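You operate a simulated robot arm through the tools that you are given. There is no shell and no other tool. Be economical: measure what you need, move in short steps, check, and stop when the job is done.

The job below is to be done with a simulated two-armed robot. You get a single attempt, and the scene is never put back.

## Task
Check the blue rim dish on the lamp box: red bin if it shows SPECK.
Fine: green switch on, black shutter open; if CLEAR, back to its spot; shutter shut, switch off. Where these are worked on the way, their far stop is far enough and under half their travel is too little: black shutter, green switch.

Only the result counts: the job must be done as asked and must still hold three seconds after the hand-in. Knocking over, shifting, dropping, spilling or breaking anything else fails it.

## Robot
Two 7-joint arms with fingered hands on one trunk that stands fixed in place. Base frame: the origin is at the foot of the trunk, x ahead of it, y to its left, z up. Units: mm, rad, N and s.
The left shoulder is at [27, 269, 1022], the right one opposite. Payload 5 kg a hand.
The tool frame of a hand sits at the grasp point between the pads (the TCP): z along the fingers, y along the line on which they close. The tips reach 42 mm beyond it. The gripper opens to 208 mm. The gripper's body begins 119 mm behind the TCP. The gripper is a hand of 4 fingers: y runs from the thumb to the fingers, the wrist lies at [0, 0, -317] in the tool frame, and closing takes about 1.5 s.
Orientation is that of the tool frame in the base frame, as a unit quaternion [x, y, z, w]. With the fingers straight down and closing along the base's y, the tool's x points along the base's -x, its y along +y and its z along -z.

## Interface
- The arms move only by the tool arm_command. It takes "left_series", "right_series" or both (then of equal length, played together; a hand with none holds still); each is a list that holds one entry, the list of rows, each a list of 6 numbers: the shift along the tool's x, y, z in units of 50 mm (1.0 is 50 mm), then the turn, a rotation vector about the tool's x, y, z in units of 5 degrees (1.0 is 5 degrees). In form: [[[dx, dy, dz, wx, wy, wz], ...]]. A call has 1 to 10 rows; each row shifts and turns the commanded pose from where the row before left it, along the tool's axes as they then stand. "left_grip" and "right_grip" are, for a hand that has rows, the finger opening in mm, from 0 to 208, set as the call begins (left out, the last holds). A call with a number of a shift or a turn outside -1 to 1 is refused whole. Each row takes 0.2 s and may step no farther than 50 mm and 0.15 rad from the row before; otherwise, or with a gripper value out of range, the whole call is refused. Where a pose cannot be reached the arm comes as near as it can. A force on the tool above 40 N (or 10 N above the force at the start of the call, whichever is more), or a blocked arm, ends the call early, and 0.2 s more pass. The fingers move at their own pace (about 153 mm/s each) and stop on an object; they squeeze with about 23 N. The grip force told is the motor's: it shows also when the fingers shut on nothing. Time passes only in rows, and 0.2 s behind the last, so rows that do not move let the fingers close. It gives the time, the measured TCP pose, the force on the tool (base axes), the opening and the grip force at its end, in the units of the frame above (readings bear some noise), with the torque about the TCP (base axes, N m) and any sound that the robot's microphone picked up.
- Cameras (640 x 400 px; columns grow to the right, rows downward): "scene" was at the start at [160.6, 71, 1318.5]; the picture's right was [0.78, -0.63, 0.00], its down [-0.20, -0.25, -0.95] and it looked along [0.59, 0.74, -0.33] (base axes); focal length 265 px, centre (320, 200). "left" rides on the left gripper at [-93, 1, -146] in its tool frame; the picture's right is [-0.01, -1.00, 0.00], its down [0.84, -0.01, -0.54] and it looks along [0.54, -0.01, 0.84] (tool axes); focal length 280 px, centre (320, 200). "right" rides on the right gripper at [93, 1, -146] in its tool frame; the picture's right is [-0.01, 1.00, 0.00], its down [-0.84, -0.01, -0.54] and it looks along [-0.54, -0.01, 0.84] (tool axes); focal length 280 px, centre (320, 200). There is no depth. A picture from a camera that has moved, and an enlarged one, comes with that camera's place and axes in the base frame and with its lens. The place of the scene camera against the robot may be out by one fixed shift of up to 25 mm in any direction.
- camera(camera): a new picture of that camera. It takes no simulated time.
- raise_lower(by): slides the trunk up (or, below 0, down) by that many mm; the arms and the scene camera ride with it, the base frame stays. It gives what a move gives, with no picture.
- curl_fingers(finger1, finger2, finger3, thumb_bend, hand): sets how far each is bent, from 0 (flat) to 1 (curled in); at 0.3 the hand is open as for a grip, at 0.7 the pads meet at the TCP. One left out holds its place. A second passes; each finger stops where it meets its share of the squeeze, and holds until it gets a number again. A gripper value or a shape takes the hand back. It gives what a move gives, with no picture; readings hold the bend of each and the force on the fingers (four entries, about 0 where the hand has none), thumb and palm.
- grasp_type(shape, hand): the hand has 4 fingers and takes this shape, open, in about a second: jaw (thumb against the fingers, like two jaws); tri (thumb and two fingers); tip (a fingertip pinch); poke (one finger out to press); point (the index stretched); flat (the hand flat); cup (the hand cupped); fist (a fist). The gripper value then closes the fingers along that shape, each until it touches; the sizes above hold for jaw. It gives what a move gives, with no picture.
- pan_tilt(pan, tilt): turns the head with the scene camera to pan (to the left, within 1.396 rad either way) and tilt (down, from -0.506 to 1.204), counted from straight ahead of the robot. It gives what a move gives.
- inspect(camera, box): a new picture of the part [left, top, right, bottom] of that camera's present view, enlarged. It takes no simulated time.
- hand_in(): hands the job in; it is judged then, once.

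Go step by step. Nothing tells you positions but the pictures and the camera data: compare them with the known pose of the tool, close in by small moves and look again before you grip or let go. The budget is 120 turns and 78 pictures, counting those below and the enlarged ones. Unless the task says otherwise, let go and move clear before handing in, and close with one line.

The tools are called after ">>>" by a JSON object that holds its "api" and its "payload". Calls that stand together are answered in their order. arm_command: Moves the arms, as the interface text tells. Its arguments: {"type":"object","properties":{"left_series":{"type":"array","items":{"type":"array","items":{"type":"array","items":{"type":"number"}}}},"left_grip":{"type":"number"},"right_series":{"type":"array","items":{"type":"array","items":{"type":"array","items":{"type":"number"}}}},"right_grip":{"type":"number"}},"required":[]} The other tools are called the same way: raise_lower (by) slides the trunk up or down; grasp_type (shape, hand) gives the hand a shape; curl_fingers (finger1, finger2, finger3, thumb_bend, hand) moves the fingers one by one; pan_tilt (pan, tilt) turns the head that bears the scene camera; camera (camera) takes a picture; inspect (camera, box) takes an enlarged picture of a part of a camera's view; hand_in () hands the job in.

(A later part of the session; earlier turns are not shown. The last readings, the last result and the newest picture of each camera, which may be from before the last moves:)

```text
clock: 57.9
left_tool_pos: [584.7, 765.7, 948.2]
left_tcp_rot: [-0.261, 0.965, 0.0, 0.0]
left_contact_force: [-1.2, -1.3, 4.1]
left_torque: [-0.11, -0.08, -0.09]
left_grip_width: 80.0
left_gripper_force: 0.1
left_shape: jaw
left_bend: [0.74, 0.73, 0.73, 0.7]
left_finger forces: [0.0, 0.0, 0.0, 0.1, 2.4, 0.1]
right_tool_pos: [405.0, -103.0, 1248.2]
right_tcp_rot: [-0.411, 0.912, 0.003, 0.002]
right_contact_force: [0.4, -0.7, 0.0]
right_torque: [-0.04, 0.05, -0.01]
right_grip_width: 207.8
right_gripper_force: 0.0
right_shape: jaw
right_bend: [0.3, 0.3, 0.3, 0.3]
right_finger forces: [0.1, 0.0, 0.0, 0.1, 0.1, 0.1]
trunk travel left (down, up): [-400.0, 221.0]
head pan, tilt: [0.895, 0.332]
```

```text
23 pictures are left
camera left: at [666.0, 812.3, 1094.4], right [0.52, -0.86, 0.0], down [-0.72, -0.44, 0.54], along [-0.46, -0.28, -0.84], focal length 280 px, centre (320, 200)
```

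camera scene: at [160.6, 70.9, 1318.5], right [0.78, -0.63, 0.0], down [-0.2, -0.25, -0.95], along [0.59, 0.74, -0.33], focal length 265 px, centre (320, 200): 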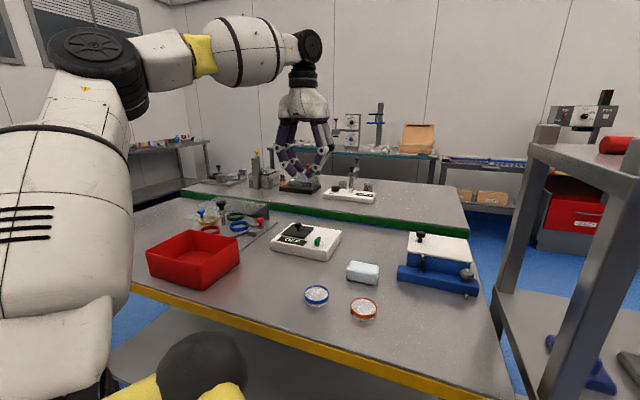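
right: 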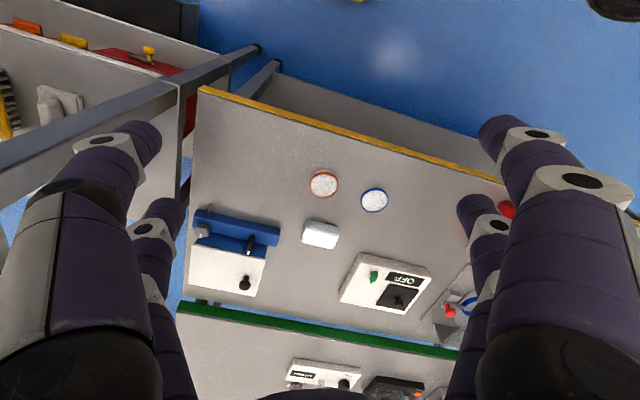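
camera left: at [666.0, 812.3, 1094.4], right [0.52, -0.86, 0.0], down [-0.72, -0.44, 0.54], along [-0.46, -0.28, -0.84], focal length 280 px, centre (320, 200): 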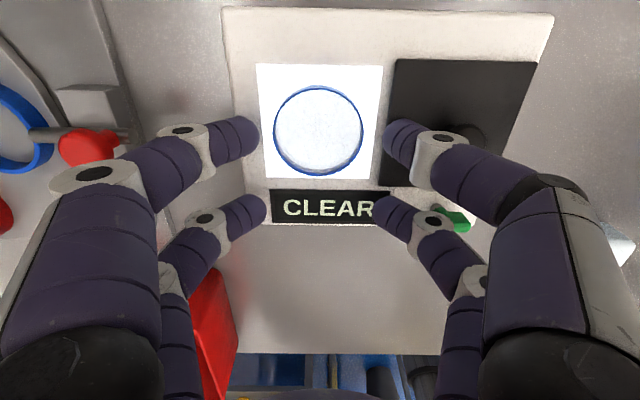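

CLEAR is steady. The thumb rests lightly on the shutter plate, so I rise 2 mm and close on the dish, then lift.

>>> {"api": "arm_command", "payload": {"left_series": [[[0, 0, -0.04, 0, 0, 0], [0, 0, 0, 0, 0, 0]]]}}

>>> {"api": "arm_command", "payload": {"left_series": [[[0, 0, 0, 0, 0, 0], [0, 0, 0, 0, 0, 0], [0, 0, 0, 0, 0, 0], [0, 0, 0, 0, 0, 0], [0, 0, -0.2, 0, 0, 0], [0, 0, -0.5, 0, 0, 0], [0, 0, -0.5, 0, 0, 0], [0, 0, 0, 0, 0, 0]]], "left_grip": 35}}

>>> {"api": "camera", "payload": {"camera": "left"}}

```text
clock: 58.5
left_tool_pos: [586.4, 765.9, 951.7]
left_tcp_rot: [-0.262, 0.965, 0.0, 0.0]
left_contact_force: [0.9, -0.1, -0.2]
left_torque: [0.0, -0.02, -0.02]
left_grip_width: 80.1
left_gripper_force: 0.0
left_shape: jaw
left_bend: [0.74, 0.73, 0.73, 0.7]
left_finger forces: [0.0, 0.0, 0.0, 0.1, 0.1, 0.1]
right_tool_pos: [404.1, -101.7, 1247.1]
right_tcp_rot: [-0.411, 0.912, 0.003, 0.002]
right_contact_force: [-0.6, 0.0, -0.5]
right_torque: [0.01, 0.03, -0.01]
right_grip_width: 207.8
right_gripper_force: 0.1
right_shape: jaw
right_bend: [0.3, 0.3, 0.3, 0.3]
right_finger forces: [0.0, 0.1, 0.0, 0.0, 0.1, 0.1]
trunk travel left (down, up): [-400.0, 221.0]
head pan, tilt: [0.895, 0.332]
```

```text
clock: 60.3
left_tool_pos: [584.0, 765.4, 1011.1]
left_tcp_rot: [-0.262, 0.965, 0.0, -0.001]
left_contact_force: [0.4, 0.0, -1.2]
left_torque: [-0.05, 0.03, -0.03]
left_grip_width: 22.9
left_gripper_force: 22.8
left_shape: jaw
left_bend: [0.74, 0.7, 0.7, 0.71]
left_finger forces: [17.3, 0.0, 0.1, 0.0, 17.5, 0.0]
right_tool_pos: [405.8, -101.0, 1247.4]
right_tcp_rot: [-0.411, 0.912, 0.003, 0.002]
right_contact_force: [-0.3, 0.8, -0.3]
right_torque: [-0.06, 0.04, 0.02]
right_grip_width: 207.9
right_gripper_force: 0.2
right_shape: jaw
right_bend: [0.3, 0.3, 0.3, 0.3]
right_finger forces: [0.1, 0.1, 0.1, 0.1, 0.0, 0.0]
trunk travel left (down, up): [-400.0, 221.0]
head pan, tilt: [0.895, 0.332]
```

```text
22 pictures are left
camera left: at [664.9, 812.0, 1156.5], right [0.52, -0.86, 0.0], down [-0.72, -0.44, 0.54], along [-0.46, -0.28, -0.84], focal length 280 px, centre (320, 200)
```

left: 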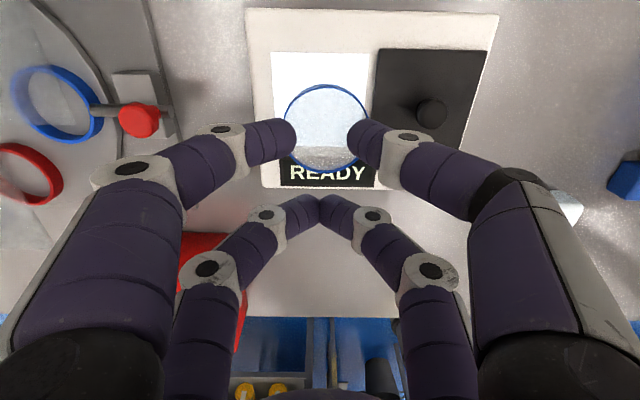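

It came up; the grip is a little different from before, so I inspect it.

>>> {"api": "inspect", "payload": {"camera": "left", "box": [240, 60, 410, 190]}}

>>> {"api": "inspect", "payload": {"camera": "scene", "box": [250, 160, 350, 230]}}

```text
3.08 times, centred on (325, 125) of left
camera zoom: at [664.9, 812.0, 1156.5], right [0.52, -0.86, 0.0], down [-0.72, -0.44, 0.54], along [-0.46, -0.28, -0.84], focal length 863 px, centre (305, 431)
```

zoom: 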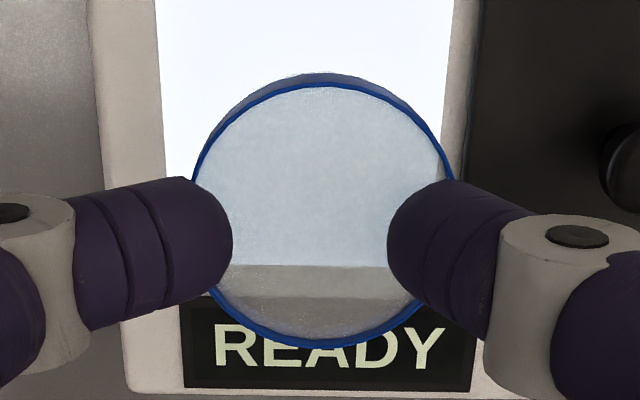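

```text
5.71 times, centred on (300, 195) of scene
camera zoom: at [160.9, 71.4, 1318.4], right [0.78, -0.63, 0.0], down [-0.2, -0.25, -0.95], along [0.59, 0.74, -0.33], focal length 1512 px, centre (434, 229)
```

zoom: 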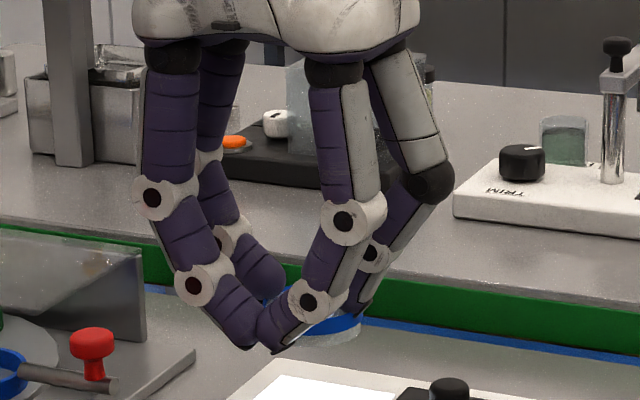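

The fingers hold only the top of the rim, which is risky. I set the dish back on the window and regrip 6 mm lower.

>>> {"api": "arm_command", "payload": {"left_series": [[[0, 0, 0.5, 0, 0, 0], [0, 0, 0.5, 0, 0, 0], [0, 0, 0.12, 0, 0, 0], [0, 0, 0.06, 0, 0, 0], [0, 0, 0.03, 0, 0, 0], [0, 0, 0, 0, 0, 0]]]}}

```text
clock: 61.7
left_tool_pos: [584.4, 763.8, 954.0]
left_tcp_rot: [-0.261, 0.965, 0.0, 0.003]
left_contact_force: [1.8, 3.3, 32.3]
left_torque: [0.51, -1.04, 0.03]
left_grip_width: 23.9
left_gripper_force: 22.9
left_shape: jaw
left_bend: [0.74, 0.7, 0.7, 0.71]
left_finger forces: [28.9, 0.0, 0.1, 0.0, 31.8, 0.0]
right_tool_pos: [403.4, -103.0, 1247.9]
right_tcp_rot: [-0.411, 0.912, 0.004, 0.003]
right_contact_force: [0.3, 0.7, 0.3]
right_torque: [-0.04, -0.01, -0.03]
right_grip_width: 207.9
right_gripper_force: 0.1
right_shape: jaw
right_bend: [0.3, 0.3, 0.3, 0.3]
right_finger forces: [0.0, 0.1, 0.1, 0.0, 0.0, 0.1]
trunk travel left (down, up): [-400.0, 221.0]
head pan, tilt: [0.895, 0.332]
```

It's seated (pressing a bit); I ease up, open to 70, and view.

>>> {"api": "arm_command", "payload": {"left_series": [[[0, 0, -0.05, 0, 0, 0], [0, 0, 0, 0, 0, 0]]]}}

>>> {"api": "arm_command", "payload": {"left_series": [[[0, 0, 0, 0, 0, 0], [0, 0, 0, 0, 0, 0], [0, 0, 0, 0, 0, 0]]], "left_grip": 72}}

>>> {"api": "camera", "payload": {"camera": "left"}}

```text
clock: 62.3
left_tool_pos: [584.3, 764.8, 954.4]
left_tcp_rot: [-0.261, 0.965, 0.0, 0.0]
left_contact_force: [6.7, 4.5, 24.9]
left_torque: [0.37, -0.96, -0.07]
left_grip_width: 24.0
left_gripper_force: 23.0
left_shape: jaw
left_bend: [0.74, 0.7, 0.7, 0.71]
left_finger forces: [25.3, 0.1, 0.0, 0.0, 30.2, 0.0]
right_tool_pos: [403.7, -103.8, 1247.4]
right_tcp_rot: [-0.412, 0.911, 0.004, 0.002]
right_contact_force: [-0.6, -0.1, 0.9]
right_torque: [0.02, 0.04, -0.01]
right_grip_width: 207.8
right_gripper_force: 0.0
right_shape: jaw
right_bend: [0.3, 0.3, 0.3, 0.3]
right_finger forces: [0.0, 0.0, 0.0, 0.0, 0.0, 0.0]
trunk travel left (down, up): [-400.0, 221.0]
head pan, tilt: [0.895, 0.332]
```

```text
clock: 63.1
left_tool_pos: [583.9, 765.1, 951.0]
left_tcp_rot: [-0.261, 0.965, -0.001, -0.001]
left_contact_force: [0.0, -0.2, 0.7]
left_torque: [0.02, -0.02, 0.0]
left_grip_width: 71.8
left_gripper_force: 0.1
left_shape: jaw
left_bend: [0.74, 0.73, 0.73, 0.7]
left_finger forces: [0.0, 0.0, 0.0, 0.1, 0.1, 0.1]
right_tool_pos: [403.7, -103.1, 1248.6]
right_tcp_rot: [-0.411, 0.912, 0.003, 0.002]
right_contact_force: [0.0, -1.0, -0.4]
right_torque: [0.06, -0.07, 0.0]
right_grip_width: 208.1
right_gripper_force: 0.0
right_shape: jaw
right_bend: [0.3, 0.3, 0.3, 0.3]
right_finger forces: [0.0, 0.1, 0.0, 0.1, 0.0, 0.1]
trunk travel left (down, up): [-400.0, 221.0]
head pan, tilt: [0.895, 0.332]
```

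```text
19 pictures are left
camera left: at [664.8, 812.0, 1097.5], right [0.52, -0.86, 0.0], down [-0.72, -0.44, 0.54], along [-0.46, -0.28, -0.84], focal length 280 px, centre (320, 200)
```

left: 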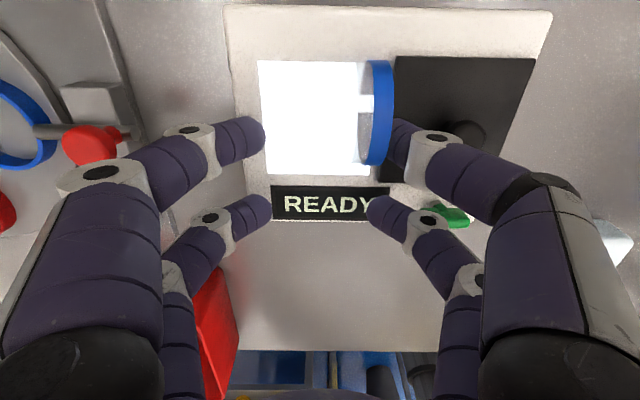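

The dish tipped up onto its edge, leaning against the right finger. I'll look closely before moving anything.

>>> {"api": "inspect", "payload": {"camera": "left", "box": [240, 40, 440, 190]}}

>>> {"api": "inspect", "payload": {"camera": "scene", "box": [260, 195, 350, 255]}}

```text
2.67 times, centred on (340, 115) of left
camera zoom: at [664.8, 812.0, 1097.5], right [0.52, -0.86, 0.0], down [-0.72, -0.44, 0.54], along [-0.46, -0.28, -0.84], focal length 748 px, centre (267, 427)
```

zoom: 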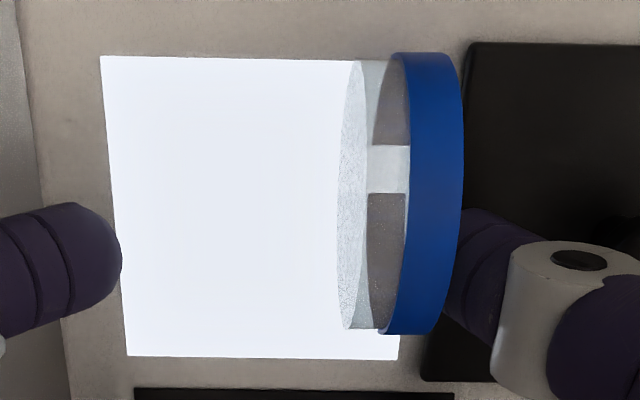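

```text
6.67 times, centred on (305, 225) of scene
camera zoom: at [160.3, 70.7, 1318.5], right [0.78, -0.63, 0.0], down [-0.2, -0.25, -0.95], along [0.59, 0.74, -0.32], focal length 1764 px, centre (420, 33)
```

zoom: 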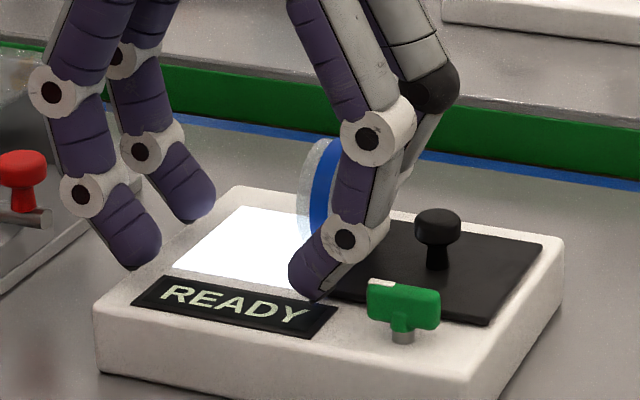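

The dish stands on edge, its bottom face toward the left, so it must be tipped left to lie right side up. I raise the hand so the thumb supports it near its top, then centre on it.

>>> {"api": "arm_command", "payload": {"left_series": [[[0, 0, -0.2, 0, 0, 0], [0, 0, -0.2, 0, 0, 0], [0, 0, -0.2, 0, 0, 0], [0, 0, -0.1, 0, 0, 0], [-0.13, 0, 0, 0, 0, 0], [-0.13, 0, 0, 0, 0, 0], [0, 0, 0, 0, 0, 0]]]}}

>>> {"api": "camera", "payload": {"camera": "left"}}

```text
clock: 64.7
left_tool_pos: [596.9, 771.3, 988.7]
left_tcp_rot: [-0.261, 0.965, -0.001, 0.0]
left_contact_force: [0.0, 0.0, 0.5]
left_torque: [0.0, 0.0, -0.03]
left_grip_width: 71.5
left_gripper_force: 0.1
left_shape: jaw
left_bend: [0.74, 0.73, 0.73, 0.7]
left_finger forces: [0.0, 0.0, 0.0, 0.1, 0.0, 0.0]
right_tool_pos: [405.1, -103.3, 1247.2]
right_tcp_rot: [-0.411, 0.912, 0.003, 0.003]
right_contact_force: [1.0, -0.3, -0.8]
right_torque: [0.04, -0.06, 0.02]
right_grip_width: 207.9
right_gripper_force: 0.0
right_shape: jaw
right_bend: [0.3, 0.3, 0.3, 0.3]
right_finger forces: [0.0, 0.0, 0.0, 0.1, 0.0, 0.0]
trunk travel left (down, up): [-400.0, 221.0]
head pan, tilt: [0.895, 0.332]
```

```text
16 pictures are left
camera left: at [676.9, 818.0, 1133.7], right [0.52, -0.86, 0.0], down [-0.72, -0.44, 0.54], along [-0.46, -0.28, -0.84], focal length 280 px, centre (320, 200)
```

left: 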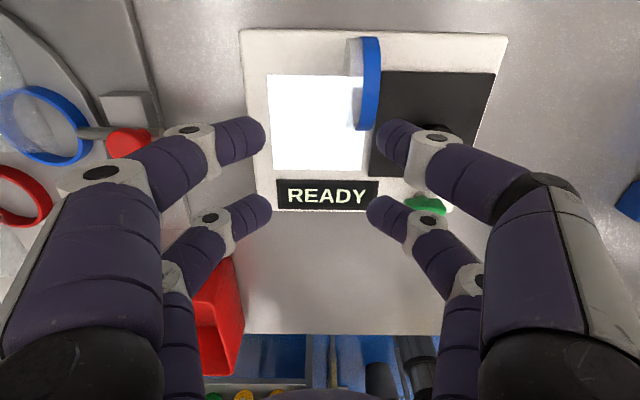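

The dish has rolled away from me, still on edge, at about tool x −55. I move to straddle it and pinch it across its thickness right away.

>>> {"api": "arm_command", "payload": {"left_series": [[[0, -0.62, 0, 0, 0, 0], [-0.55, 0, 0.4, 0, 0, 0]]]}}

>>> {"api": "camera", "payload": {"camera": "left"}}

```text
clock: 65.3
left_tool_pos: [635.0, 760.4, 965.5]
left_tcp_rot: [-0.262, 0.965, -0.001, -0.001]
left_contact_force: [-1.4, 1.4, -0.4]
left_torque: [-0.28, -0.06, -0.05]
left_grip_width: 71.8
left_gripper_force: 0.1
left_shape: jaw
left_bend: [0.74, 0.73, 0.74, 0.7]
left_finger forces: [0.1, 0.1, 0.5, 0.0, 0.0, 0.1]
right_tool_pos: [405.0, -101.2, 1247.0]
right_tcp_rot: [-0.411, 0.911, 0.003, 0.001]
right_contact_force: [0.6, 1.0, -1.0]
right_torque: [-0.1, 0.05, 0.03]
right_grip_width: 208.0
right_gripper_force: 0.1
right_shape: jaw
right_bend: [0.3, 0.3, 0.3, 0.3]
right_finger forces: [0.1, 0.1, 0.1, 0.0, 0.0, 0.0]
trunk travel left (down, up): [-400.0, 221.0]
head pan, tilt: [0.895, 0.332]
```

```text
15 pictures are left
camera left: at [714.6, 807.4, 1110.8], right [0.52, -0.85, 0.0], down [-0.72, -0.44, 0.54], along [-0.46, -0.28, -0.84], focal length 280 px, centre (320, 200)
```

left: 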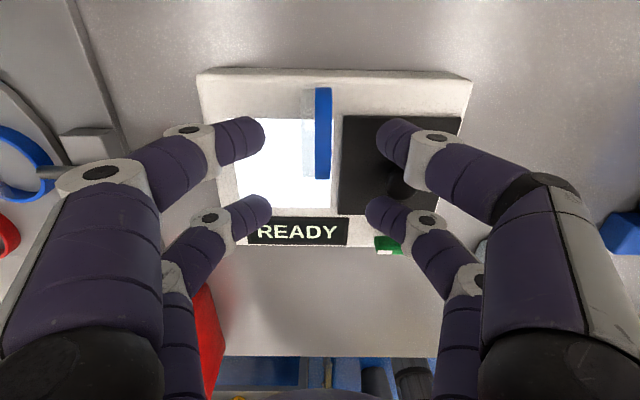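

Dish is centred between the far pair. Closing on it.

>>> {"api": "arm_command", "payload": {"left_series": [[[0, 0, 0, 0, 0, 0], [0, 0, 0, 0, 0, 0], [0, 0, 0, 0, 0, 0]]], "left_grip": 5}}

>>> {"api": "camera", "payload": {"camera": "left"}}

```text
clock: 66.1
left_tool_pos: [634.7, 758.6, 967.4]
left_tcp_rot: [-0.262, 0.965, -0.001, 0.0]
left_contact_force: [0.8, 0.0, -0.8]
left_torque: [-0.02, 0.0, 0.04]
left_grip_width: 3.5
left_gripper_force: 22.9
left_shape: jaw
left_bend: [0.71, 0.7, 0.7, 0.7]
left_finger forces: [19.8, 0.1, 0.1, 0.0, 19.7, 0.1]
right_tool_pos: [405.2, -100.6, 1248.3]
right_tcp_rot: [-0.41, 0.912, 0.003, 0.002]
right_contact_force: [-0.2, 0.3, 0.5]
right_torque: [-0.03, 0.0, 0.03]
right_grip_width: 207.9
right_gripper_force: 0.2
right_shape: jaw
right_bend: [0.3, 0.3, 0.3, 0.3]
right_finger forces: [0.0, 0.1, 0.0, 0.0, 0.0, 0.0]
trunk travel left (down, up): [-400.0, 221.0]
head pan, tilt: [0.895, 0.332]
```

```text
14 pictures are left
camera left: at [715.4, 805.6, 1112.1], right [0.52, -0.86, 0.0], down [-0.72, -0.44, 0.54], along [-0.46, -0.28, -0.84], focal length 280 px, centre (320, 200)
```

left: 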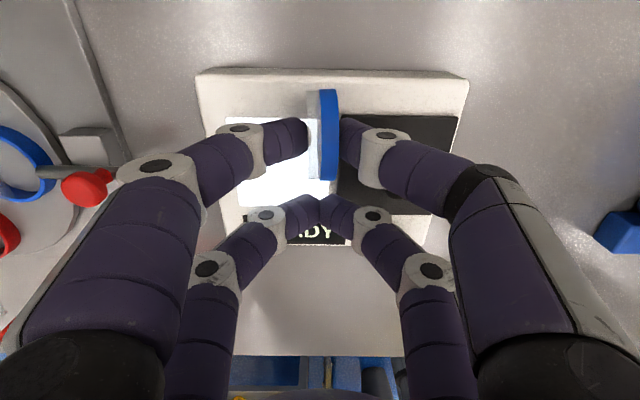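

The dish is securely pinched across its thickness. I lift it and carry it to free table near its spot, where I'll tilt the hand so it can be laid down on its bottom face.

>>> {"api": "arm_command", "payload": {"left_series": [[[0, 0, -0.3, 0, 0, 0], [0, 0, -0.7, 0, 0, 0], [0, 0, -0.7, 0, 0, 0], [0, 0, 0, 0, 0, 0]]]}}

>>> {"api": "arm_command", "payload": {"left_series": [[[0.34, -0.2, 0, 0, 0, 0], [0.676, -0.4, 0, 0, 0, 0], [0.676, -0.4, 0, 0, 0, 0], [0.676, -0.4, 0, 0, 0, 0], [0.676, -0.4, 0, 0, 0, 0], [0.676, -0.4, 0, 0, 0, 0], [0.676, -0.4, 0, 0, 0, 0], [0.676, -0.4, 0, 0, 0, 0], [0.338, -0.2, 0, 0, 0, 0], [0, 0, 0, 0, 0, 0]]]}}

>>> {"api": "arm_command", "payload": {"left_series": [[[0, 0, 0, 1, 0, 0], [0, 0, 0, 1, 0, 0], [0, 0, 0, 1, 0, 0], [0, 0, 0, 1, 0, 0], [0, 0, 0, 1, 0, 0], [0, 0, 0, 1, 0, 0], [0, 0, 0, 1, 0, 0], [0, 0, 0, 1, 0, 0], [0, 0, 0, 0, 0, 0]]]}}

>>> {"api": "camera", "payload": {"camera": "scene"}}

```text
clock: 67.1
left_tool_pos: [635.5, 759.0, 1051.7]
left_tcp_rot: [-0.261, 0.965, -0.001, -0.001]
left_contact_force: [0.0, 0.2, -0.8]
left_torque: [-0.03, -0.01, -0.01]
left_grip_width: 3.3
left_gripper_force: 23.5
left_shape: jaw
left_bend: [0.71, 0.7, 0.7, 0.7]
left_finger forces: [19.8, 0.0, 0.1, 0.1, 19.7, 0.0]
right_tool_pos: [404.7, -102.7, 1247.1]
right_tcp_rot: [-0.41, 0.912, 0.002, 0.002]
right_contact_force: [0.0, 0.8, -0.1]
right_torque: [-0.04, 0.03, 0.03]
right_grip_width: 207.9
right_gripper_force: 0.0
right_shape: jaw
right_bend: [0.3, 0.3, 0.3, 0.3]
right_finger forces: [0.0, 0.0, 0.1, 0.0, 0.0, 0.0]
trunk travel left (down, up): [-400.0, 221.0]
head pan, tilt: [0.895, 0.332]
```

```text
clock: 69.3
left_tool_pos: [482.1, 483.4, 1053.5]
left_tcp_rot: [-0.261, 0.965, 0.0, -0.001]
left_contact_force: [0.2, 0.2, -1.3]
left_torque: [0.02, 0.01, -0.01]
left_grip_width: 3.5
left_gripper_force: 22.8
left_shape: jaw
left_bend: [0.71, 0.7, 0.7, 0.7]
left_finger forces: [19.8, 0.0, 0.0, 0.0, 19.8, 0.0]
right_tool_pos: [403.8, -102.5, 1248.0]
right_tcp_rot: [-0.411, 0.912, 0.003, 0.002]
right_contact_force: [0.1, 0.1, -0.4]
right_torque: [-0.03, 0.04, 0.02]
right_grip_width: 208.0
right_gripper_force: 0.1
right_shape: jaw
right_bend: [0.3, 0.3, 0.3, 0.3]
right_finger forces: [0.0, 0.0, 0.1, 0.0, 0.1, 0.1]
trunk travel left (down, up): [-400.0, 221.0]
head pan, tilt: [0.895, 0.332]
```

```text
clock: 71.3
left_tool_pos: [486.4, 485.7, 1049.2]
left_tcp_rot: [-0.247, 0.906, -0.332, 0.087]
left_contact_force: [2.7, 1.4, -3.1]
left_torque: [-0.33, 0.21, -0.31]
left_grip_width: 3.3
left_gripper_force: 22.8
left_shape: jaw
left_bend: [0.71, 0.7, 0.7, 0.7]
left_finger forces: [20.4, 0.1, 0.0, 0.0, 20.2, 0.0]
right_tool_pos: [406.9, -99.2, 1245.0]
right_tcp_rot: [-0.409, 0.912, 0.002, 0.0]
right_contact_force: [1.8, 3.0, -2.1]
right_torque: [-0.3, 0.37, 0.04]
right_grip_width: 208.0
right_gripper_force: 0.1
right_shape: jaw
right_bend: [0.3, 0.3, 0.3, 0.3]
right_finger forces: [0.0, 0.0, 0.1, 0.1, 0.0, 0.1]
trunk travel left (down, up): [-400.0, 221.0]
head pan, tilt: [0.895, 0.332]
```

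```text
13 pictures are left
camera scene: at [163.2, 72.8, 1317.4], right [0.78, -0.63, 0.0], down [-0.21, -0.26, -0.94], along [0.59, 0.74, -0.33], focal length 265 px, centre (320, 200)
```

scene: 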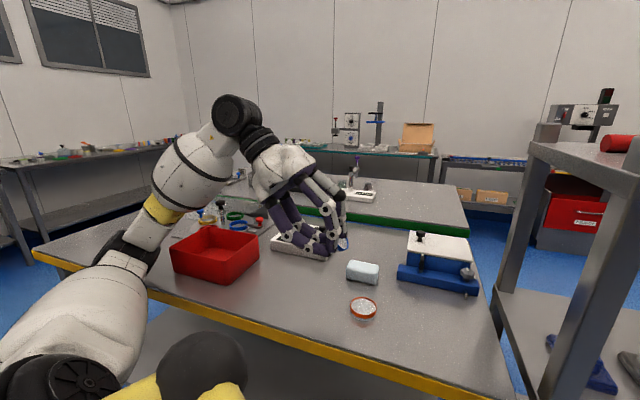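

The dish is held, but the bin has shifted: tilting dipped my forearm into it. I undo the tilt first, then raise the trunk to lift the elbow clear; the bin will have to be set back later.

>>> {"api": "arm_command", "payload": {"left_series": [[[0, 0, 0, -1, 0, 0], [0, 0, 0, -1, 0, 0], [0, 0, 0, -1, 0, 0], [0, 0, 0, -1, 0, 0], [0, 0, 0, -1, 0, 0], [0, 0, 0, -1, 0, 0], [0, 0, 0, -1, 0, 0], [0, 0, 0, -1, 0, 0], [0, 0, 0, 0, 0, 0]]]}}

>>> {"api": "camera", "payload": {"camera": "scene"}}

```text
clock: 73.3
left_tool_pos: [483.7, 484.5, 1052.7]
left_tcp_rot: [-0.261, 0.965, 0.001, 0.0]
left_contact_force: [0.8, 0.5, -0.8]
left_torque: [-0.06, 0.1, 0.02]
left_grip_width: 3.1
left_gripper_force: 23.3
left_shape: jaw
left_bend: [0.71, 0.7, 0.7, 0.7]
left_finger forces: [20.1, 0.0, 0.1, 0.1, 20.2, 0.0]
right_tool_pos: [403.9, -102.6, 1248.7]
right_tcp_rot: [-0.411, 0.911, 0.002, 0.002]
right_contact_force: [0.3, 0.2, -0.1]
right_torque: [-0.07, 0.02, 0.0]
right_grip_width: 208.3
right_gripper_force: 0.0
right_shape: jaw
right_bend: [0.3, 0.3, 0.3, 0.3]
right_finger forces: [0.1, 0.0, 0.1, 0.0, 0.0, 0.1]
trunk travel left (down, up): [-400.0, 221.0]
head pan, tilt: [0.895, 0.332]
```

```text
12 pictures are left
camera scene: at [160.7, 71.3, 1318.9], right [0.78, -0.63, 0.0], down [-0.2, -0.25, -0.95], along [0.59, 0.74, -0.32], focal length 265 px, centre (320, 200)
```

scene: 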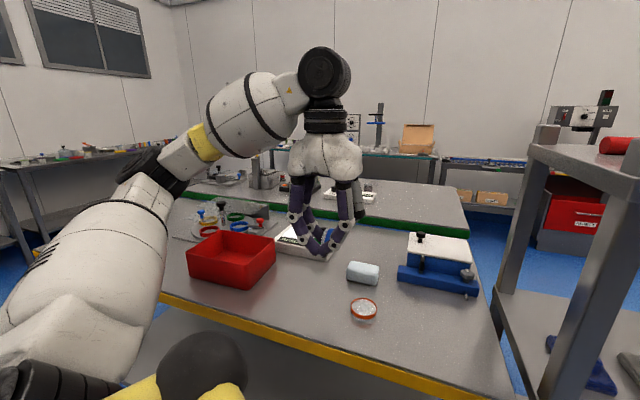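

The bin was pushed roughly 12 cm toward the right. I'll put it back after the dish is safe. I raise the trunk for elbow clearance now.

>>> {"api": "raise_lower", "payload": {"by": 215}}

```text
clock: 75.6
left_tool_pos: [483.5, 483.2, 1268.6]
left_tcp_rot: [-0.262, 0.965, 0.0, 0.0]
left_contact_force: [-0.5, -0.1, -1.3]
left_torque: [-0.01, 0.01, -0.01]
left_grip_width: 3.1
left_gripper_force: 22.6
left_shape: jaw
left_bend: [0.71, 0.7, 0.7, 0.7]
left_finger forces: [20.1, 0.0, 0.1, 0.0, 20.1, 0.0]
right_tool_pos: [404.2, -102.6, 1462.6]
right_tcp_rot: [-0.411, 0.912, 0.003, 0.003]
right_contact_force: [-0.7, 0.1, 0.0]
right_torque: [0.02, -0.02, -0.02]
right_grip_width: 207.7
right_gripper_force: 0.1
right_shape: jaw
right_bend: [0.3, 0.3, 0.3, 0.3]
right_finger forces: [0.0, 0.0, 0.0, 0.0, 0.1, 0.0]
trunk travel left (down, up): [-615.0, 6.0]
head pan, tilt: [0.895, 0.332]
```

Trunk up. I yaw the hand 40° counterclockwise, tilt 30°, and then descend partway over free table.

>>> {"api": "arm_command", "payload": {"left_series": [[[-0.416, 0.02, 0, 0, 0, 0], [0, 0, 0, 0, 0, -1], [0, 0, 0, 0, 0, -1], [0, 0, 0, 0, 0, -1], [0, 0, 0, 0, 0, -1], [0, 0, 0, 0, 0, -1], [0, 0, 0, 0, 0, -1], [0, 0, 0, 0, 0, -1], [0, 0, 0, 0, 0, -1], [0, 0, 0, 0, 0, 0]]]}}

>>> {"api": "arm_command", "payload": {"left_series": [[[0, 0, 0, 1, 0, 0], [0, 0, 0, 1, 0, 0], [0, 0, 0, 1, 0, 0], [0, 0, 0, 1, 0, 0], [0, 0, 0, 1, 0, 0], [0, 0, 0, 1, 0, 0], [0, 0.45, 0.78, 0, 0, 0], [0, 0.45, 0.78, 0, 0, 0], [0, 0, 0, 0, 0, 0]]]}}

>>> {"api": "camera", "payload": {"camera": "scene"}}

```text
clock: 77.8
left_tool_pos: [501.2, 495.4, 1267.5]
left_tcp_rot: [-0.577, 0.817, -0.001, -0.001]
left_contact_force: [0.6, 0.0, -1.2]
left_torque: [-0.03, 0.01, -0.01]
left_grip_width: 3.4
left_gripper_force: 23.4
left_shape: jaw
left_bend: [0.71, 0.7, 0.7, 0.7]
left_finger forces: [20.0, 0.1, 0.1, 0.1, 20.1, 0.0]
right_tool_pos: [404.8, -101.8, 1463.0]
right_tcp_rot: [-0.411, 0.912, 0.003, 0.003]
right_contact_force: [-0.3, 1.1, -0.7]
right_torque: [0.01, 0.02, 0.05]
right_grip_width: 207.6
right_gripper_force: 0.0
right_shape: jaw
right_bend: [0.3, 0.3, 0.3, 0.3]
right_finger forces: [0.0, 0.1, 0.1, 0.0, 0.1, 0.0]
trunk travel left (down, up): [-615.0, 6.0]
head pan, tilt: [0.895, 0.332]
```

```text
clock: 79.8
left_tool_pos: [501.1, 496.4, 1176.3]
left_tcp_rot: [-0.556, 0.79, -0.211, 0.149]
left_contact_force: [0.2, -0.3, -0.9]
left_torque: [0.01, 0.04, -0.01]
left_grip_width: 3.2
left_gripper_force: 23.0
left_shape: jaw
left_bend: [0.71, 0.7, 0.7, 0.7]
left_finger forces: [20.1, 0.0, 0.1, 0.0, 19.9, 0.1]
right_tool_pos: [404.6, -103.0, 1463.1]
right_tcp_rot: [-0.411, 0.912, 0.003, 0.003]
right_contact_force: [-0.3, -0.4, -0.4]
right_torque: [0.03, 0.05, -0.03]
right_grip_width: 207.9
right_gripper_force: 0.1
right_shape: jaw
right_bend: [0.3, 0.3, 0.3, 0.3]
right_finger forces: [0.0, 0.0, 0.1, 0.1, 0.0, 0.1]
trunk travel left (down, up): [-615.0, 6.0]
head pan, tilt: [0.895, 0.332]
```

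```text
11 pictures are left
camera scene: at [148.9, 70.5, 1535.5], right [0.78, -0.63, 0.0], down [-0.2, -0.25, -0.95], along [0.59, 0.74, -0.33], focal length 265 px, centre (320, 200)
```

scene: 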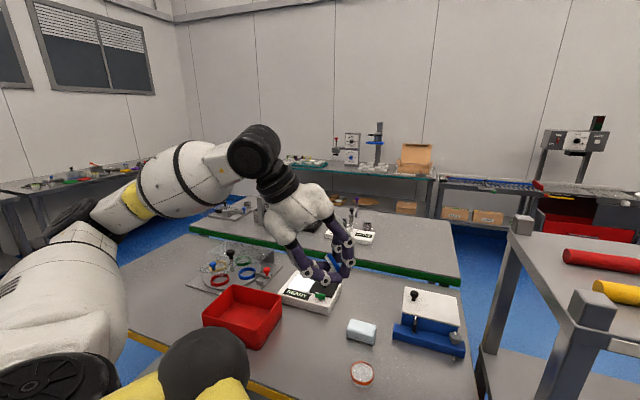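

The elbow is well clear now. I lower to just above the table, then in fine steps to contact.

>>> {"api": "arm_command", "payload": {"left_series": [[[0, 0.48, 0.83, 0, 0, 0], [0, 0.48, 0.83, 0, 0, 0], [0, 0.48, 0.83, 0, 0, 0], [0, 0.48, 0.83, 0, 0, 0], [0, 0.4, 0.69, 0, 0, 0], [0, 0, 0, 0, 0, 0]]]}}

>>> {"api": "camera", "payload": {"camera": "left"}}

```text
clock: 81.2
left_tool_pos: [500.4, 492.6, 948.1]
left_tcp_rot: [-0.556, 0.79, -0.212, 0.149]
left_contact_force: [-0.5, -0.6, -0.1]
left_torque: [0.03, -0.02, 0.04]
left_grip_width: 3.2
left_gripper_force: 22.9
left_shape: jaw
left_bend: [0.71, 0.7, 0.7, 0.7]
left_finger forces: [19.9, 0.0, 0.1, 0.0, 19.8, 0.0]
right_tool_pos: [404.4, -103.5, 1462.1]
right_tcp_rot: [-0.41, 0.912, 0.003, 0.003]
right_contact_force: [0.3, -0.2, -0.2]
right_torque: [0.04, -0.02, 0.01]
right_grip_width: 207.8
right_gripper_force: 0.0
right_shape: jaw
right_bend: [0.3, 0.3, 0.3, 0.3]
right_finger forces: [0.0, 0.0, 0.0, 0.0, 0.0, 0.0]
trunk travel left (down, up): [-615.0, 6.0]
head pan, tilt: [0.895, 0.332]
```

```text
10 pictures are left
camera left: at [462.8, 605.8, 1072.9], right [0.82, -0.28, 0.5], down [-0.53, -0.71, 0.47], along [0.22, -0.65, -0.73], focal length 280 px, centre (320, 200)
```

left: 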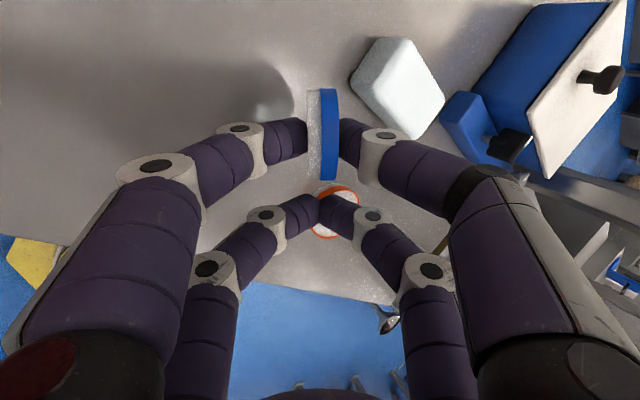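

Orange dish stays about 25 mm clear of the near finger pair. I continue down gently to contact.

>>> {"api": "arm_command", "payload": {"left_series": [[[0, 0.11, 0.19, 0, 0, 0], [0, 0.1, 0.17, 0, 0, 0], [0, 0.02, 0.035, 0, 0, 0], [0, 0.02, 0.035, 0, 0, 0], [0, 0, 0, 0, 0, 0]]]}}

```text
clock: 82.4
left_tool_pos: [500.3, 493.7, 922.6]
left_tcp_rot: [-0.556, 0.79, -0.213, 0.148]
left_contact_force: [-0.2, 0.3, 0.7]
left_torque: [0.02, 0.01, 0.01]
left_grip_width: 3.2
left_gripper_force: 22.6
left_shape: jaw
left_bend: [0.71, 0.7, 0.7, 0.7]
left_finger forces: [19.8, 0.0, 0.1, 0.1, 19.7, 0.1]
right_tool_pos: [403.9, -103.4, 1463.0]
right_tcp_rot: [-0.411, 0.912, 0.002, 0.002]
right_contact_force: [-0.5, -0.4, -0.5]
right_torque: [0.04, -0.02, 0.01]
right_grip_width: 207.9
right_gripper_force: 0.1
right_shape: jaw
right_bend: [0.3, 0.3, 0.3, 0.3]
right_finger forces: [0.1, 0.1, 0.1, 0.0, 0.1, 0.0]
trunk travel left (down, up): [-615.0, 6.0]
head pan, tilt: [0.895, 0.332]
```

No contact yet; I tilt 10° more for an easier lay-down and continue lowering in small steps.

>>> {"api": "arm_command", "payload": {"left_series": [[[0, 0, 0, 1, 0, 0], [0, 0, 0, 1, 0, 0], [0, 0.05, 0.06, 0, 0, 0], [0, 0.026, 0.03, 0, 0, 0], [0, 0.026, 0.03, 0, 0, 0], [0, 0, 0, 0, 0, 0]]]}}

```text
clock: 83.8
left_tool_pos: [509.9, 502.0, 912.9]
left_tcp_rot: [-0.541, 0.768, -0.28, 0.198]
left_contact_force: [-8.4, 1.1, 24.4]
left_torque: [0.49, -0.68, 0.19]
left_grip_width: 5.3
left_gripper_force: 22.9
left_shape: jaw
left_bend: [0.71, 0.7, 0.7, 0.71]
left_finger forces: [21.7, 0.0, 0.0, 0.0, 32.1, 0.1]
left hand out of reach, approached as far as the arm can: row 2
right_tool_pos: [402.4, -103.1, 1463.1]
right_tcp_rot: [-0.41, 0.912, 0.003, 0.002]
right_contact_force: [0.6, 0.7, -0.5]
right_torque: [-0.05, 0.01, 0.0]
right_grip_width: 207.9
right_gripper_force: 0.1
right_shape: jaw
right_bend: [0.3, 0.3, 0.3, 0.3]
right_finger forces: [0.0, 0.0, 0.0, 0.0, 0.0, 0.0]
trunk travel left (down, up): [-615.0, 6.0]
head pan, tilt: [0.895, 0.332]
```

Contact with the table (24 N), a bit firm. I ease up 4 mm and look.

>>> {"api": "arm_command", "payload": {"left_series": [[[0, -0.05, -0.06, 0, 0, 0], [0, 0, 0, 0, 0, 0]]]}}

>>> {"api": "camera", "payload": {"camera": "left"}}

```text
clock: 84.4
left_tool_pos: [510.2, 502.6, 914.6]
left_tcp_rot: [-0.541, 0.769, -0.278, 0.196]
left_contact_force: [-1.6, 0.9, 5.0]
left_torque: [0.08, -0.17, 0.0]
left_grip_width: 4.9
left_gripper_force: 23.1
left_shape: jaw
left_bend: [0.71, 0.7, 0.7, 0.71]
left_finger forces: [21.8, 0.0, 0.0, 0.0, 24.3, 0.0]
right_tool_pos: [404.1, -103.0, 1463.7]
right_tcp_rot: [-0.41, 0.912, 0.003, 0.002]
right_contact_force: [-0.1, -0.8, -0.5]
right_torque: [0.01, 0.01, 0.06]
right_grip_width: 208.0
right_gripper_force: 0.1
right_shape: jaw
right_bend: [0.3, 0.3, 0.3, 0.3]
right_finger forces: [0.1, 0.0, 0.0, 0.1, 0.0, 0.0]
trunk travel left (down, up): [-615.0, 6.0]
head pan, tilt: [0.895, 0.332]
```

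```text
9 pictures are left
camera left: at [452.9, 620.6, 1024.3], right [0.73, -0.24, 0.64], down [-0.6, -0.68, 0.42], along [0.33, -0.69, -0.64], focal length 280 px, centre (320, 200)
```

left: 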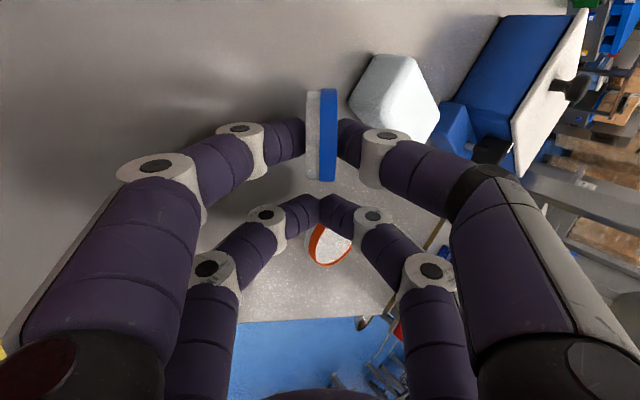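

Contact is light now. I open slightly so the dish leans on the lower finger, then draw the hand left to let it down.

>>> {"api": "arm_command", "payload": {"left_series": [[[0, 0, 0, 0, 0, 0], [0, 0, 0, 0, 0, 0]]], "left_grip": 30}}

>>> {"api": "arm_command", "payload": {"left_series": [[[0, 0.12, -0.1, 0, 0, 0], [0, 0.12, -0.1, 0, 0, 0], [0, 0.12, -0.1, 0, 0, 0], [0, 0, 0, 0, 0, 0]]]}}

>>> {"api": "camera", "payload": {"camera": "left"}}

```text
clock: 85.0
left_tool_pos: [509.6, 502.9, 914.9]
left_tcp_rot: [-0.541, 0.768, -0.28, 0.197]
left_contact_force: [0.1, -0.4, -0.1]
left_torque: [-0.02, 0.01, -0.03]
left_grip_width: 29.4
left_gripper_force: 0.0
left_shape: jaw
left_bend: [0.72, 0.72, 0.72, 0.7]
left_finger forces: [0.2, 0.1, 0.1, 0.0, 0.0, 0.0]
right_tool_pos: [403.8, -102.4, 1462.9]
right_tcp_rot: [-0.41, 0.912, 0.003, 0.003]
right_contact_force: [-0.4, -0.6, -0.1]
right_torque: [-0.01, -0.01, -0.01]
right_grip_width: 208.2
right_gripper_force: 0.0
right_shape: jaw
right_bend: [0.3, 0.3, 0.3, 0.3]
right_finger forces: [0.0, 0.0, 0.0, 0.0, 0.1, 0.0]
trunk travel left (down, up): [-615.0, 6.0]
head pan, tilt: [0.895, 0.332]
```

```text
clock: 86.0
left_tool_pos: [495.9, 518.0, 912.6]
left_tcp_rot: [-0.541, 0.769, -0.281, 0.195]
left_contact_force: [0.1, 0.1, 1.4]
left_torque: [0.01, -0.01, -0.02]
left_grip_width: 29.8
left_gripper_force: 0.1
left_shape: jaw
left_bend: [0.72, 0.72, 0.72, 0.7]
left_finger forces: [0.7, 0.1, 0.0, 0.0, 0.0, 0.0]
left hand out of reach, approached as far as the arm can: row 1, 2, 3
right_tool_pos: [404.8, -103.0, 1463.4]
right_tcp_rot: [-0.411, 0.912, 0.002, 0.002]
right_contact_force: [-0.3, 0.1, 0.1]
right_torque: [-0.03, 0.02, -0.02]
right_grip_width: 207.8
right_gripper_force: 0.0
right_shape: jaw
right_bend: [0.3, 0.3, 0.3, 0.3]
right_finger forces: [0.1, 0.0, 0.0, 0.0, 0.0, 0.0]
trunk travel left (down, up): [-615.0, 6.0]
head pan, tilt: [0.895, 0.332]
```

```text
8 pictures are left
camera left: at [439.9, 635.9, 1022.5], right [0.73, -0.24, 0.64], down [-0.6, -0.68, 0.42], along [0.33, -0.69, -0.64], focal length 280 px, centre (320, 200)
```

left: 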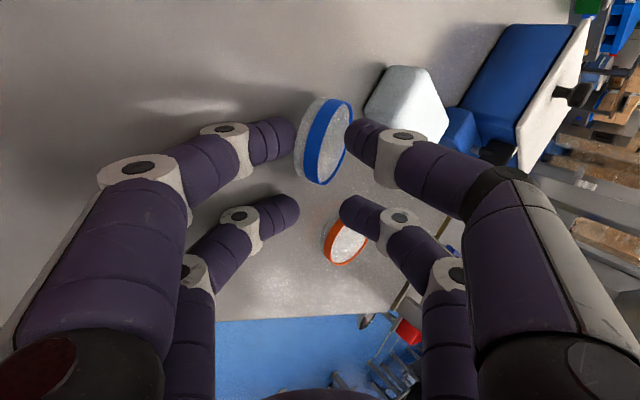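

It is leaning onto the lower finger nicely. I continue left while untilting a little, to let it down flat.

>>> {"api": "arm_command", "payload": {"left_series": [[[0, 0.153, -0.129, -1, 0, 0], [0, 0.164, -0.115, -1, 0, 0], [0, 0.173, -0.1, -1, 0, 0], [0, 0.18, -0.085, -1, 0, 0], [0, 0, 0, 0, 0, 0]]]}}

>>> {"api": "camera", "payload": {"camera": "left"}}

```text
clock: 87.2
left_tool_pos: [458.0, 530.6, 912.8]
left_tcp_rot: [-0.567, 0.805, -0.142, 0.099]
left_contact_force: [0.1, 0.3, 0.2]
left_torque: [0.01, 0.0, 0.0]
left_grip_width: 29.8
left_gripper_force: 0.1
left_shape: jaw
left_bend: [0.72, 0.72, 0.72, 0.7]
left_finger forces: [0.0, 0.0, 0.0, 0.0, 0.1, 0.0]
right_tool_pos: [403.0, -103.2, 1462.8]
right_tcp_rot: [-0.411, 0.912, 0.004, 0.003]
right_contact_force: [-0.3, 0.1, 0.5]
right_torque: [0.05, -0.03, 0.0]
right_grip_width: 207.9
right_gripper_force: 0.1
right_shape: jaw
right_bend: [0.3, 0.3, 0.3, 0.3]
right_finger forces: [0.1, 0.0, 0.1, 0.0, 0.0, 0.1]
trunk travel left (down, up): [-615.0, 6.0]
head pan, tilt: [0.895, 0.332]
```

```text
7 pictures are left
camera left: at [442.1, 634.2, 1049.4], right [0.89, -0.3, 0.34], down [-0.45, -0.73, 0.51], along [0.1, -0.61, -0.79], focal length 280 px, centre (320, 200)
```

left: 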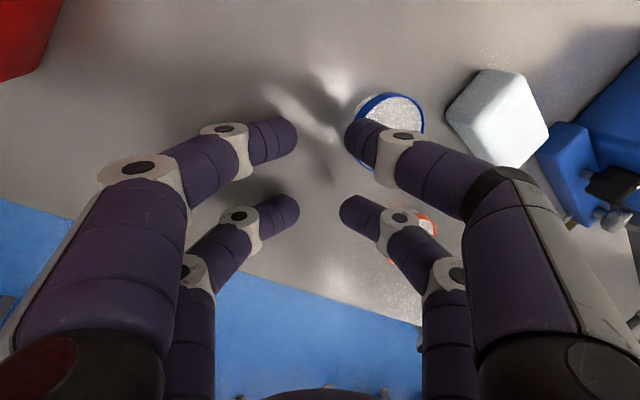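

The dish lies flat, right side up, at about (533, 528). I lift, straighten the hand and line up for a proper grip over it.

>>> {"api": "arm_command", "payload": {"left_series": [[[0, -0.3, -0.83, 0, 0, 0], [0, -0.3, -0.83, 0, 0, 0], [0, 0, 0, -1, 0, 0], [0, 0, 0, -1, 0, 0], [0, 0, 0, -1, 0, 0], [0, 0, 0, -1, 0, 0], [0, 0, 0, 0, 0, 1], [0, 0, 0, 0, 0, 1], [0, 0, 0, 0, 0, 1], [0, 0, 0, 0, 0, 1]]]}}

>>> {"api": "arm_command", "payload": {"left_series": [[[0, 0, 0, 0, 0, 1], [0, 0, 0, 0, 0, 1], [0, 0, 0, 0, 0, 1], [0, 0, 0, 0, 0, 1], [-0.31, -0.4, 0, 0, 0, 0], [-0.31, -0.4, 0, 0, 0, 0], [0, 0, 0.7, 0, 0, 0], [0, 0, 0, 0, 0, 0]]], "left_grip": 84}}

>>> {"api": "camera", "payload": {"camera": "left"}}

```text
clock: 89.4
left_tool_pos: [458.3, 530.5, 1000.4]
left_tcp_rot: [-0.424, 0.906, -0.001, 0.0]
left_contact_force: [-0.2, 0.4, -0.6]
left_torque: [0.02, 0.02, 0.0]
left_grip_width: 29.8
left_gripper_force: 0.1
left_shape: jaw
left_bend: [0.72, 0.72, 0.72, 0.7]
left_finger forces: [0.0, 0.0, 0.0, 0.0, 0.1, 0.1]
right_tool_pos: [404.5, -103.1, 1462.7]
right_tcp_rot: [-0.41, 0.912, 0.003, 0.003]
right_contact_force: [-0.4, 0.9, -0.1]
right_torque: [0.03, -0.03, -0.03]
right_grip_width: 207.9
right_gripper_force: 0.1
right_shape: jaw
right_bend: [0.3, 0.3, 0.3, 0.3]
right_finger forces: [0.0, 0.0, 0.0, 0.0, 0.0, 0.1]
trunk travel left (down, up): [-615.0, 6.0]
head pan, tilt: [0.895, 0.332]
```

```text
clock: 91.2
left_tool_pos: [507.5, 510.6, 968.4]
left_tcp_rot: [-0.261, 0.965, 0.0, 0.001]
left_contact_force: [0.1, 0.1, 0.3]
left_torque: [0.08, -0.01, 0.0]
left_grip_width: 83.9
left_gripper_force: 0.0
left_shape: jaw
left_bend: [0.73, 0.73, 0.73, 0.7]
left_finger forces: [0.0, 0.1, 0.0, 0.1, 0.0, 0.0]
right_tool_pos: [403.1, -103.3, 1462.9]
right_tcp_rot: [-0.41, 0.912, 0.003, 0.003]
right_contact_force: [-0.2, -0.3, 1.2]
right_torque: [0.11, -0.03, 0.03]
right_grip_width: 208.0
right_gripper_force: 0.0
right_shape: jaw
right_bend: [0.3, 0.3, 0.3, 0.3]
right_finger forces: [0.0, 0.0, 0.0, 0.0, 0.0, 0.0]
trunk travel left (down, up): [-615.0, 6.0]
head pan, tilt: [0.895, 0.332]
```

```text
6 pictures are left
camera left: at [588.8, 557.4, 1114.6], right [0.52, -0.86, 0.0], down [-0.72, -0.44, 0.54], along [-0.46, -0.28, -0.84], focal length 280 px, centre (320, 200)
```

left: 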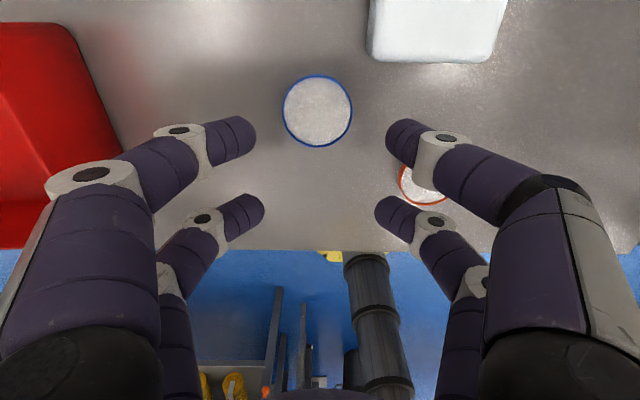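

Dish at (532, 526). I align 3 mm, descend to the proven grip height (z 906) and close.

>>> {"api": "arm_command", "payload": {"left_series": [[[0.06, 0.026, 0.5, 0, 0, 0], [0, 0, 0.5, 0, 0, 0], [0, 0, 0.24, 0, 0, 0], [0, 0, 0, 0, 0, 0]]], "left_grip": 78}}

>>> {"api": "arm_command", "payload": {"left_series": [[[0, 0, 0, 0, 0, 0], [0, 0, 0, 0, 0, 0], [0, 0, 0, 0, 0, 0], [0, 0, 0, 0, 0, 0]]], "left_grip": 35}}

```text
clock: 92.2
left_tool_pos: [504.0, 510.7, 904.6]
left_tcp_rot: [-0.261, 0.965, 0.0, 0.0]
left_contact_force: [-0.3, -0.9, 0.1]
left_torque: [0.0, 0.0, -0.04]
left_grip_width: 78.4
left_gripper_force: 0.1
left_shape: jaw
left_bend: [0.73, 0.73, 0.73, 0.7]
left_finger forces: [0.0, 0.0, 0.0, 0.1, 0.0, 0.1]
right_tool_pos: [404.9, -103.2, 1463.6]
right_tcp_rot: [-0.41, 0.912, 0.003, 0.002]
right_contact_force: [0.2, -0.1, -0.4]
right_torque: [-0.01, 0.03, -0.04]
right_grip_width: 208.0
right_gripper_force: 0.0
right_shape: jaw
right_bend: [0.3, 0.3, 0.3, 0.3]
right_finger forces: [0.0, 0.0, 0.1, 0.1, 0.0, 0.0]
trunk travel left (down, up): [-615.0, 6.0]
head pan, tilt: [0.895, 0.332]
```

```text
clock: 93.2
left_tool_pos: [502.3, 509.7, 905.7]
left_tcp_rot: [-0.261, 0.965, 0.0, 0.0]
left_contact_force: [-0.4, 1.0, -0.2]
left_torque: [-0.01, 0.01, 0.0]
left_grip_width: 29.4
left_gripper_force: 22.9
left_shape: jaw
left_bend: [0.73, 0.7, 0.7, 0.7]
left_finger forces: [20.2, 0.1, 0.0, 0.0, 20.4, 0.0]
right_tool_pos: [404.9, -102.6, 1462.2]
right_tcp_rot: [-0.411, 0.912, 0.003, 0.002]
right_contact_force: [0.2, -0.5, 0.6]
right_torque: [0.04, -0.01, -0.06]
right_grip_width: 208.0
right_gripper_force: 0.0
right_shape: jaw
right_bend: [0.3, 0.3, 0.3, 0.3]
right_finger forces: [0.0, 0.1, 0.0, 0.0, 0.1, 0.1]
trunk travel left (down, up): [-615.0, 6.0]
head pan, tilt: [0.895, 0.332]
```

Good grip. I lift 20 mm, move to the original spot (TCP 452, 489) and lower.

>>> {"api": "arm_command", "payload": {"left_series": [[[0, 0, -0.2, 0, 0, 0], [0, 0, -0.2, 0, 0, 0], [0.37, 0.05, 0, 0, 0, 0], [0.37, 0.05, 0, 0, 0, 0], [0.37, 0.05, 0, 0, 0, 0], [0, 0, 0.2, 0, 0, 0], [0, 0, 0.1, 0, 0, 0], [0, 0, 0, 0, 0, 0]]]}}

```text
clock: 95.0
left_tool_pos: [451.8, 489.0, 908.7]
left_tcp_rot: [-0.262, 0.965, -0.001, 0.0]
left_contact_force: [-0.3, 0.4, 0.3]
left_torque: [-0.02, 0.02, -0.01]
left_grip_width: 29.2
left_gripper_force: 23.1
left_shape: jaw
left_bend: [0.73, 0.7, 0.7, 0.7]
left_finger forces: [20.2, 0.0, 0.0, 0.0, 20.3, 0.0]
right_tool_pos: [404.0, -100.9, 1462.8]
right_tcp_rot: [-0.411, 0.912, 0.004, 0.002]
right_contact_force: [-0.8, 0.0, 0.1]
right_torque: [0.0, 0.03, 0.0]
right_grip_width: 207.8
right_gripper_force: 0.1
right_shape: jaw
right_bend: [0.3, 0.3, 0.3, 0.3]
right_finger forces: [0.0, 0.1, 0.0, 0.1, 0.0, 0.0]
trunk travel left (down, up): [-615.0, 6.0]
head pan, tilt: [0.895, 0.332]
```

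On the spot. I lower the last 3 mm, release, and lift away.

>>> {"api": "arm_command", "payload": {"left_series": [[[0, 0, 0.03, 0, 0, 0], [0, 0, 0.02, 0, 0, 0], [0, 0, 0, 0, 0, 0]]]}}

>>> {"api": "arm_command", "payload": {"left_series": [[[0, 0, 0, 0, 0, 0], [0, 0, 0, 0, 0, 0], [0, 0, -0.3, 0, 0, 0], [0, 0, -0.7, 0, 0, 0], [0, 0, -0.8, 0, 0, 0], [0, 0, -0.5, 0, 0, 0], [0, 0, 0, 0, 0, 0]]], "left_grip": 80}}

>>> {"api": "camera", "payload": {"camera": "left"}}

```text
clock: 95.8
left_tool_pos: [451.5, 488.5, 906.0]
left_tcp_rot: [-0.261, 0.965, 0.0, 0.0]
left_contact_force: [-0.3, -0.1, -0.4]
left_torque: [0.0, -0.02, 0.0]
left_grip_width: 29.5
left_gripper_force: 23.1
left_shape: jaw
left_bend: [0.73, 0.7, 0.7, 0.7]
left_finger forces: [20.3, 0.1, 0.0, 0.0, 20.3, 0.1]
right_tool_pos: [404.3, -102.8, 1463.7]
right_tcp_rot: [-0.41, 0.912, 0.003, 0.002]
right_contact_force: [0.5, 0.2, -0.4]
right_torque: [0.02, 0.02, -0.01]
right_grip_width: 208.0
right_gripper_force: 0.0
right_shape: jaw
right_bend: [0.3, 0.3, 0.3, 0.3]
right_finger forces: [0.0, 0.0, 0.0, 0.0, 0.0, 0.2]
trunk travel left (down, up): [-615.0, 6.0]
head pan, tilt: [0.895, 0.332]
```

```text
clock: 97.4
left_tool_pos: [451.5, 490.5, 1021.7]
left_tcp_rot: [-0.261, 0.965, -0.001, -0.001]
left_contact_force: [-0.3, -0.7, 0.1]
left_torque: [-0.04, 0.0, 0.01]
left_grip_width: 79.5
left_gripper_force: 0.1
left_shape: jaw
left_bend: [0.74, 0.73, 0.73, 0.7]
left_finger forces: [0.0, 0.0, 0.0, 0.0, 0.0, 0.1]
right_tool_pos: [403.3, -102.7, 1462.2]
right_tcp_rot: [-0.411, 0.912, 0.002, 0.002]
right_contact_force: [-0.2, -0.5, 0.2]
right_torque: [0.0, 0.01, -0.02]
right_grip_width: 208.1
right_gripper_force: 0.1
right_shape: jaw
right_bend: [0.3, 0.3, 0.3, 0.3]
right_finger forces: [0.1, 0.0, 0.1, 0.0, 0.0, 0.0]
trunk travel left (down, up): [-615.0, 6.0]
head pan, tilt: [0.895, 0.332]
```

```text
5 pictures are left
camera left: at [532.4, 537.9, 1166.8], right [0.52, -0.86, 0.0], down [-0.72, -0.44, 0.54], along [-0.46, -0.28, -0.84], focal length 280 px, centre (320, 200)
```

left: 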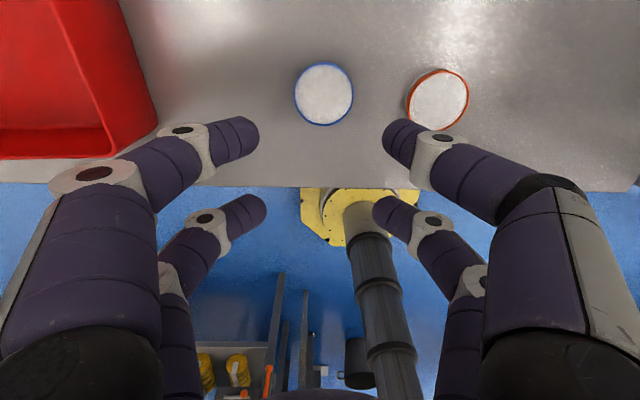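

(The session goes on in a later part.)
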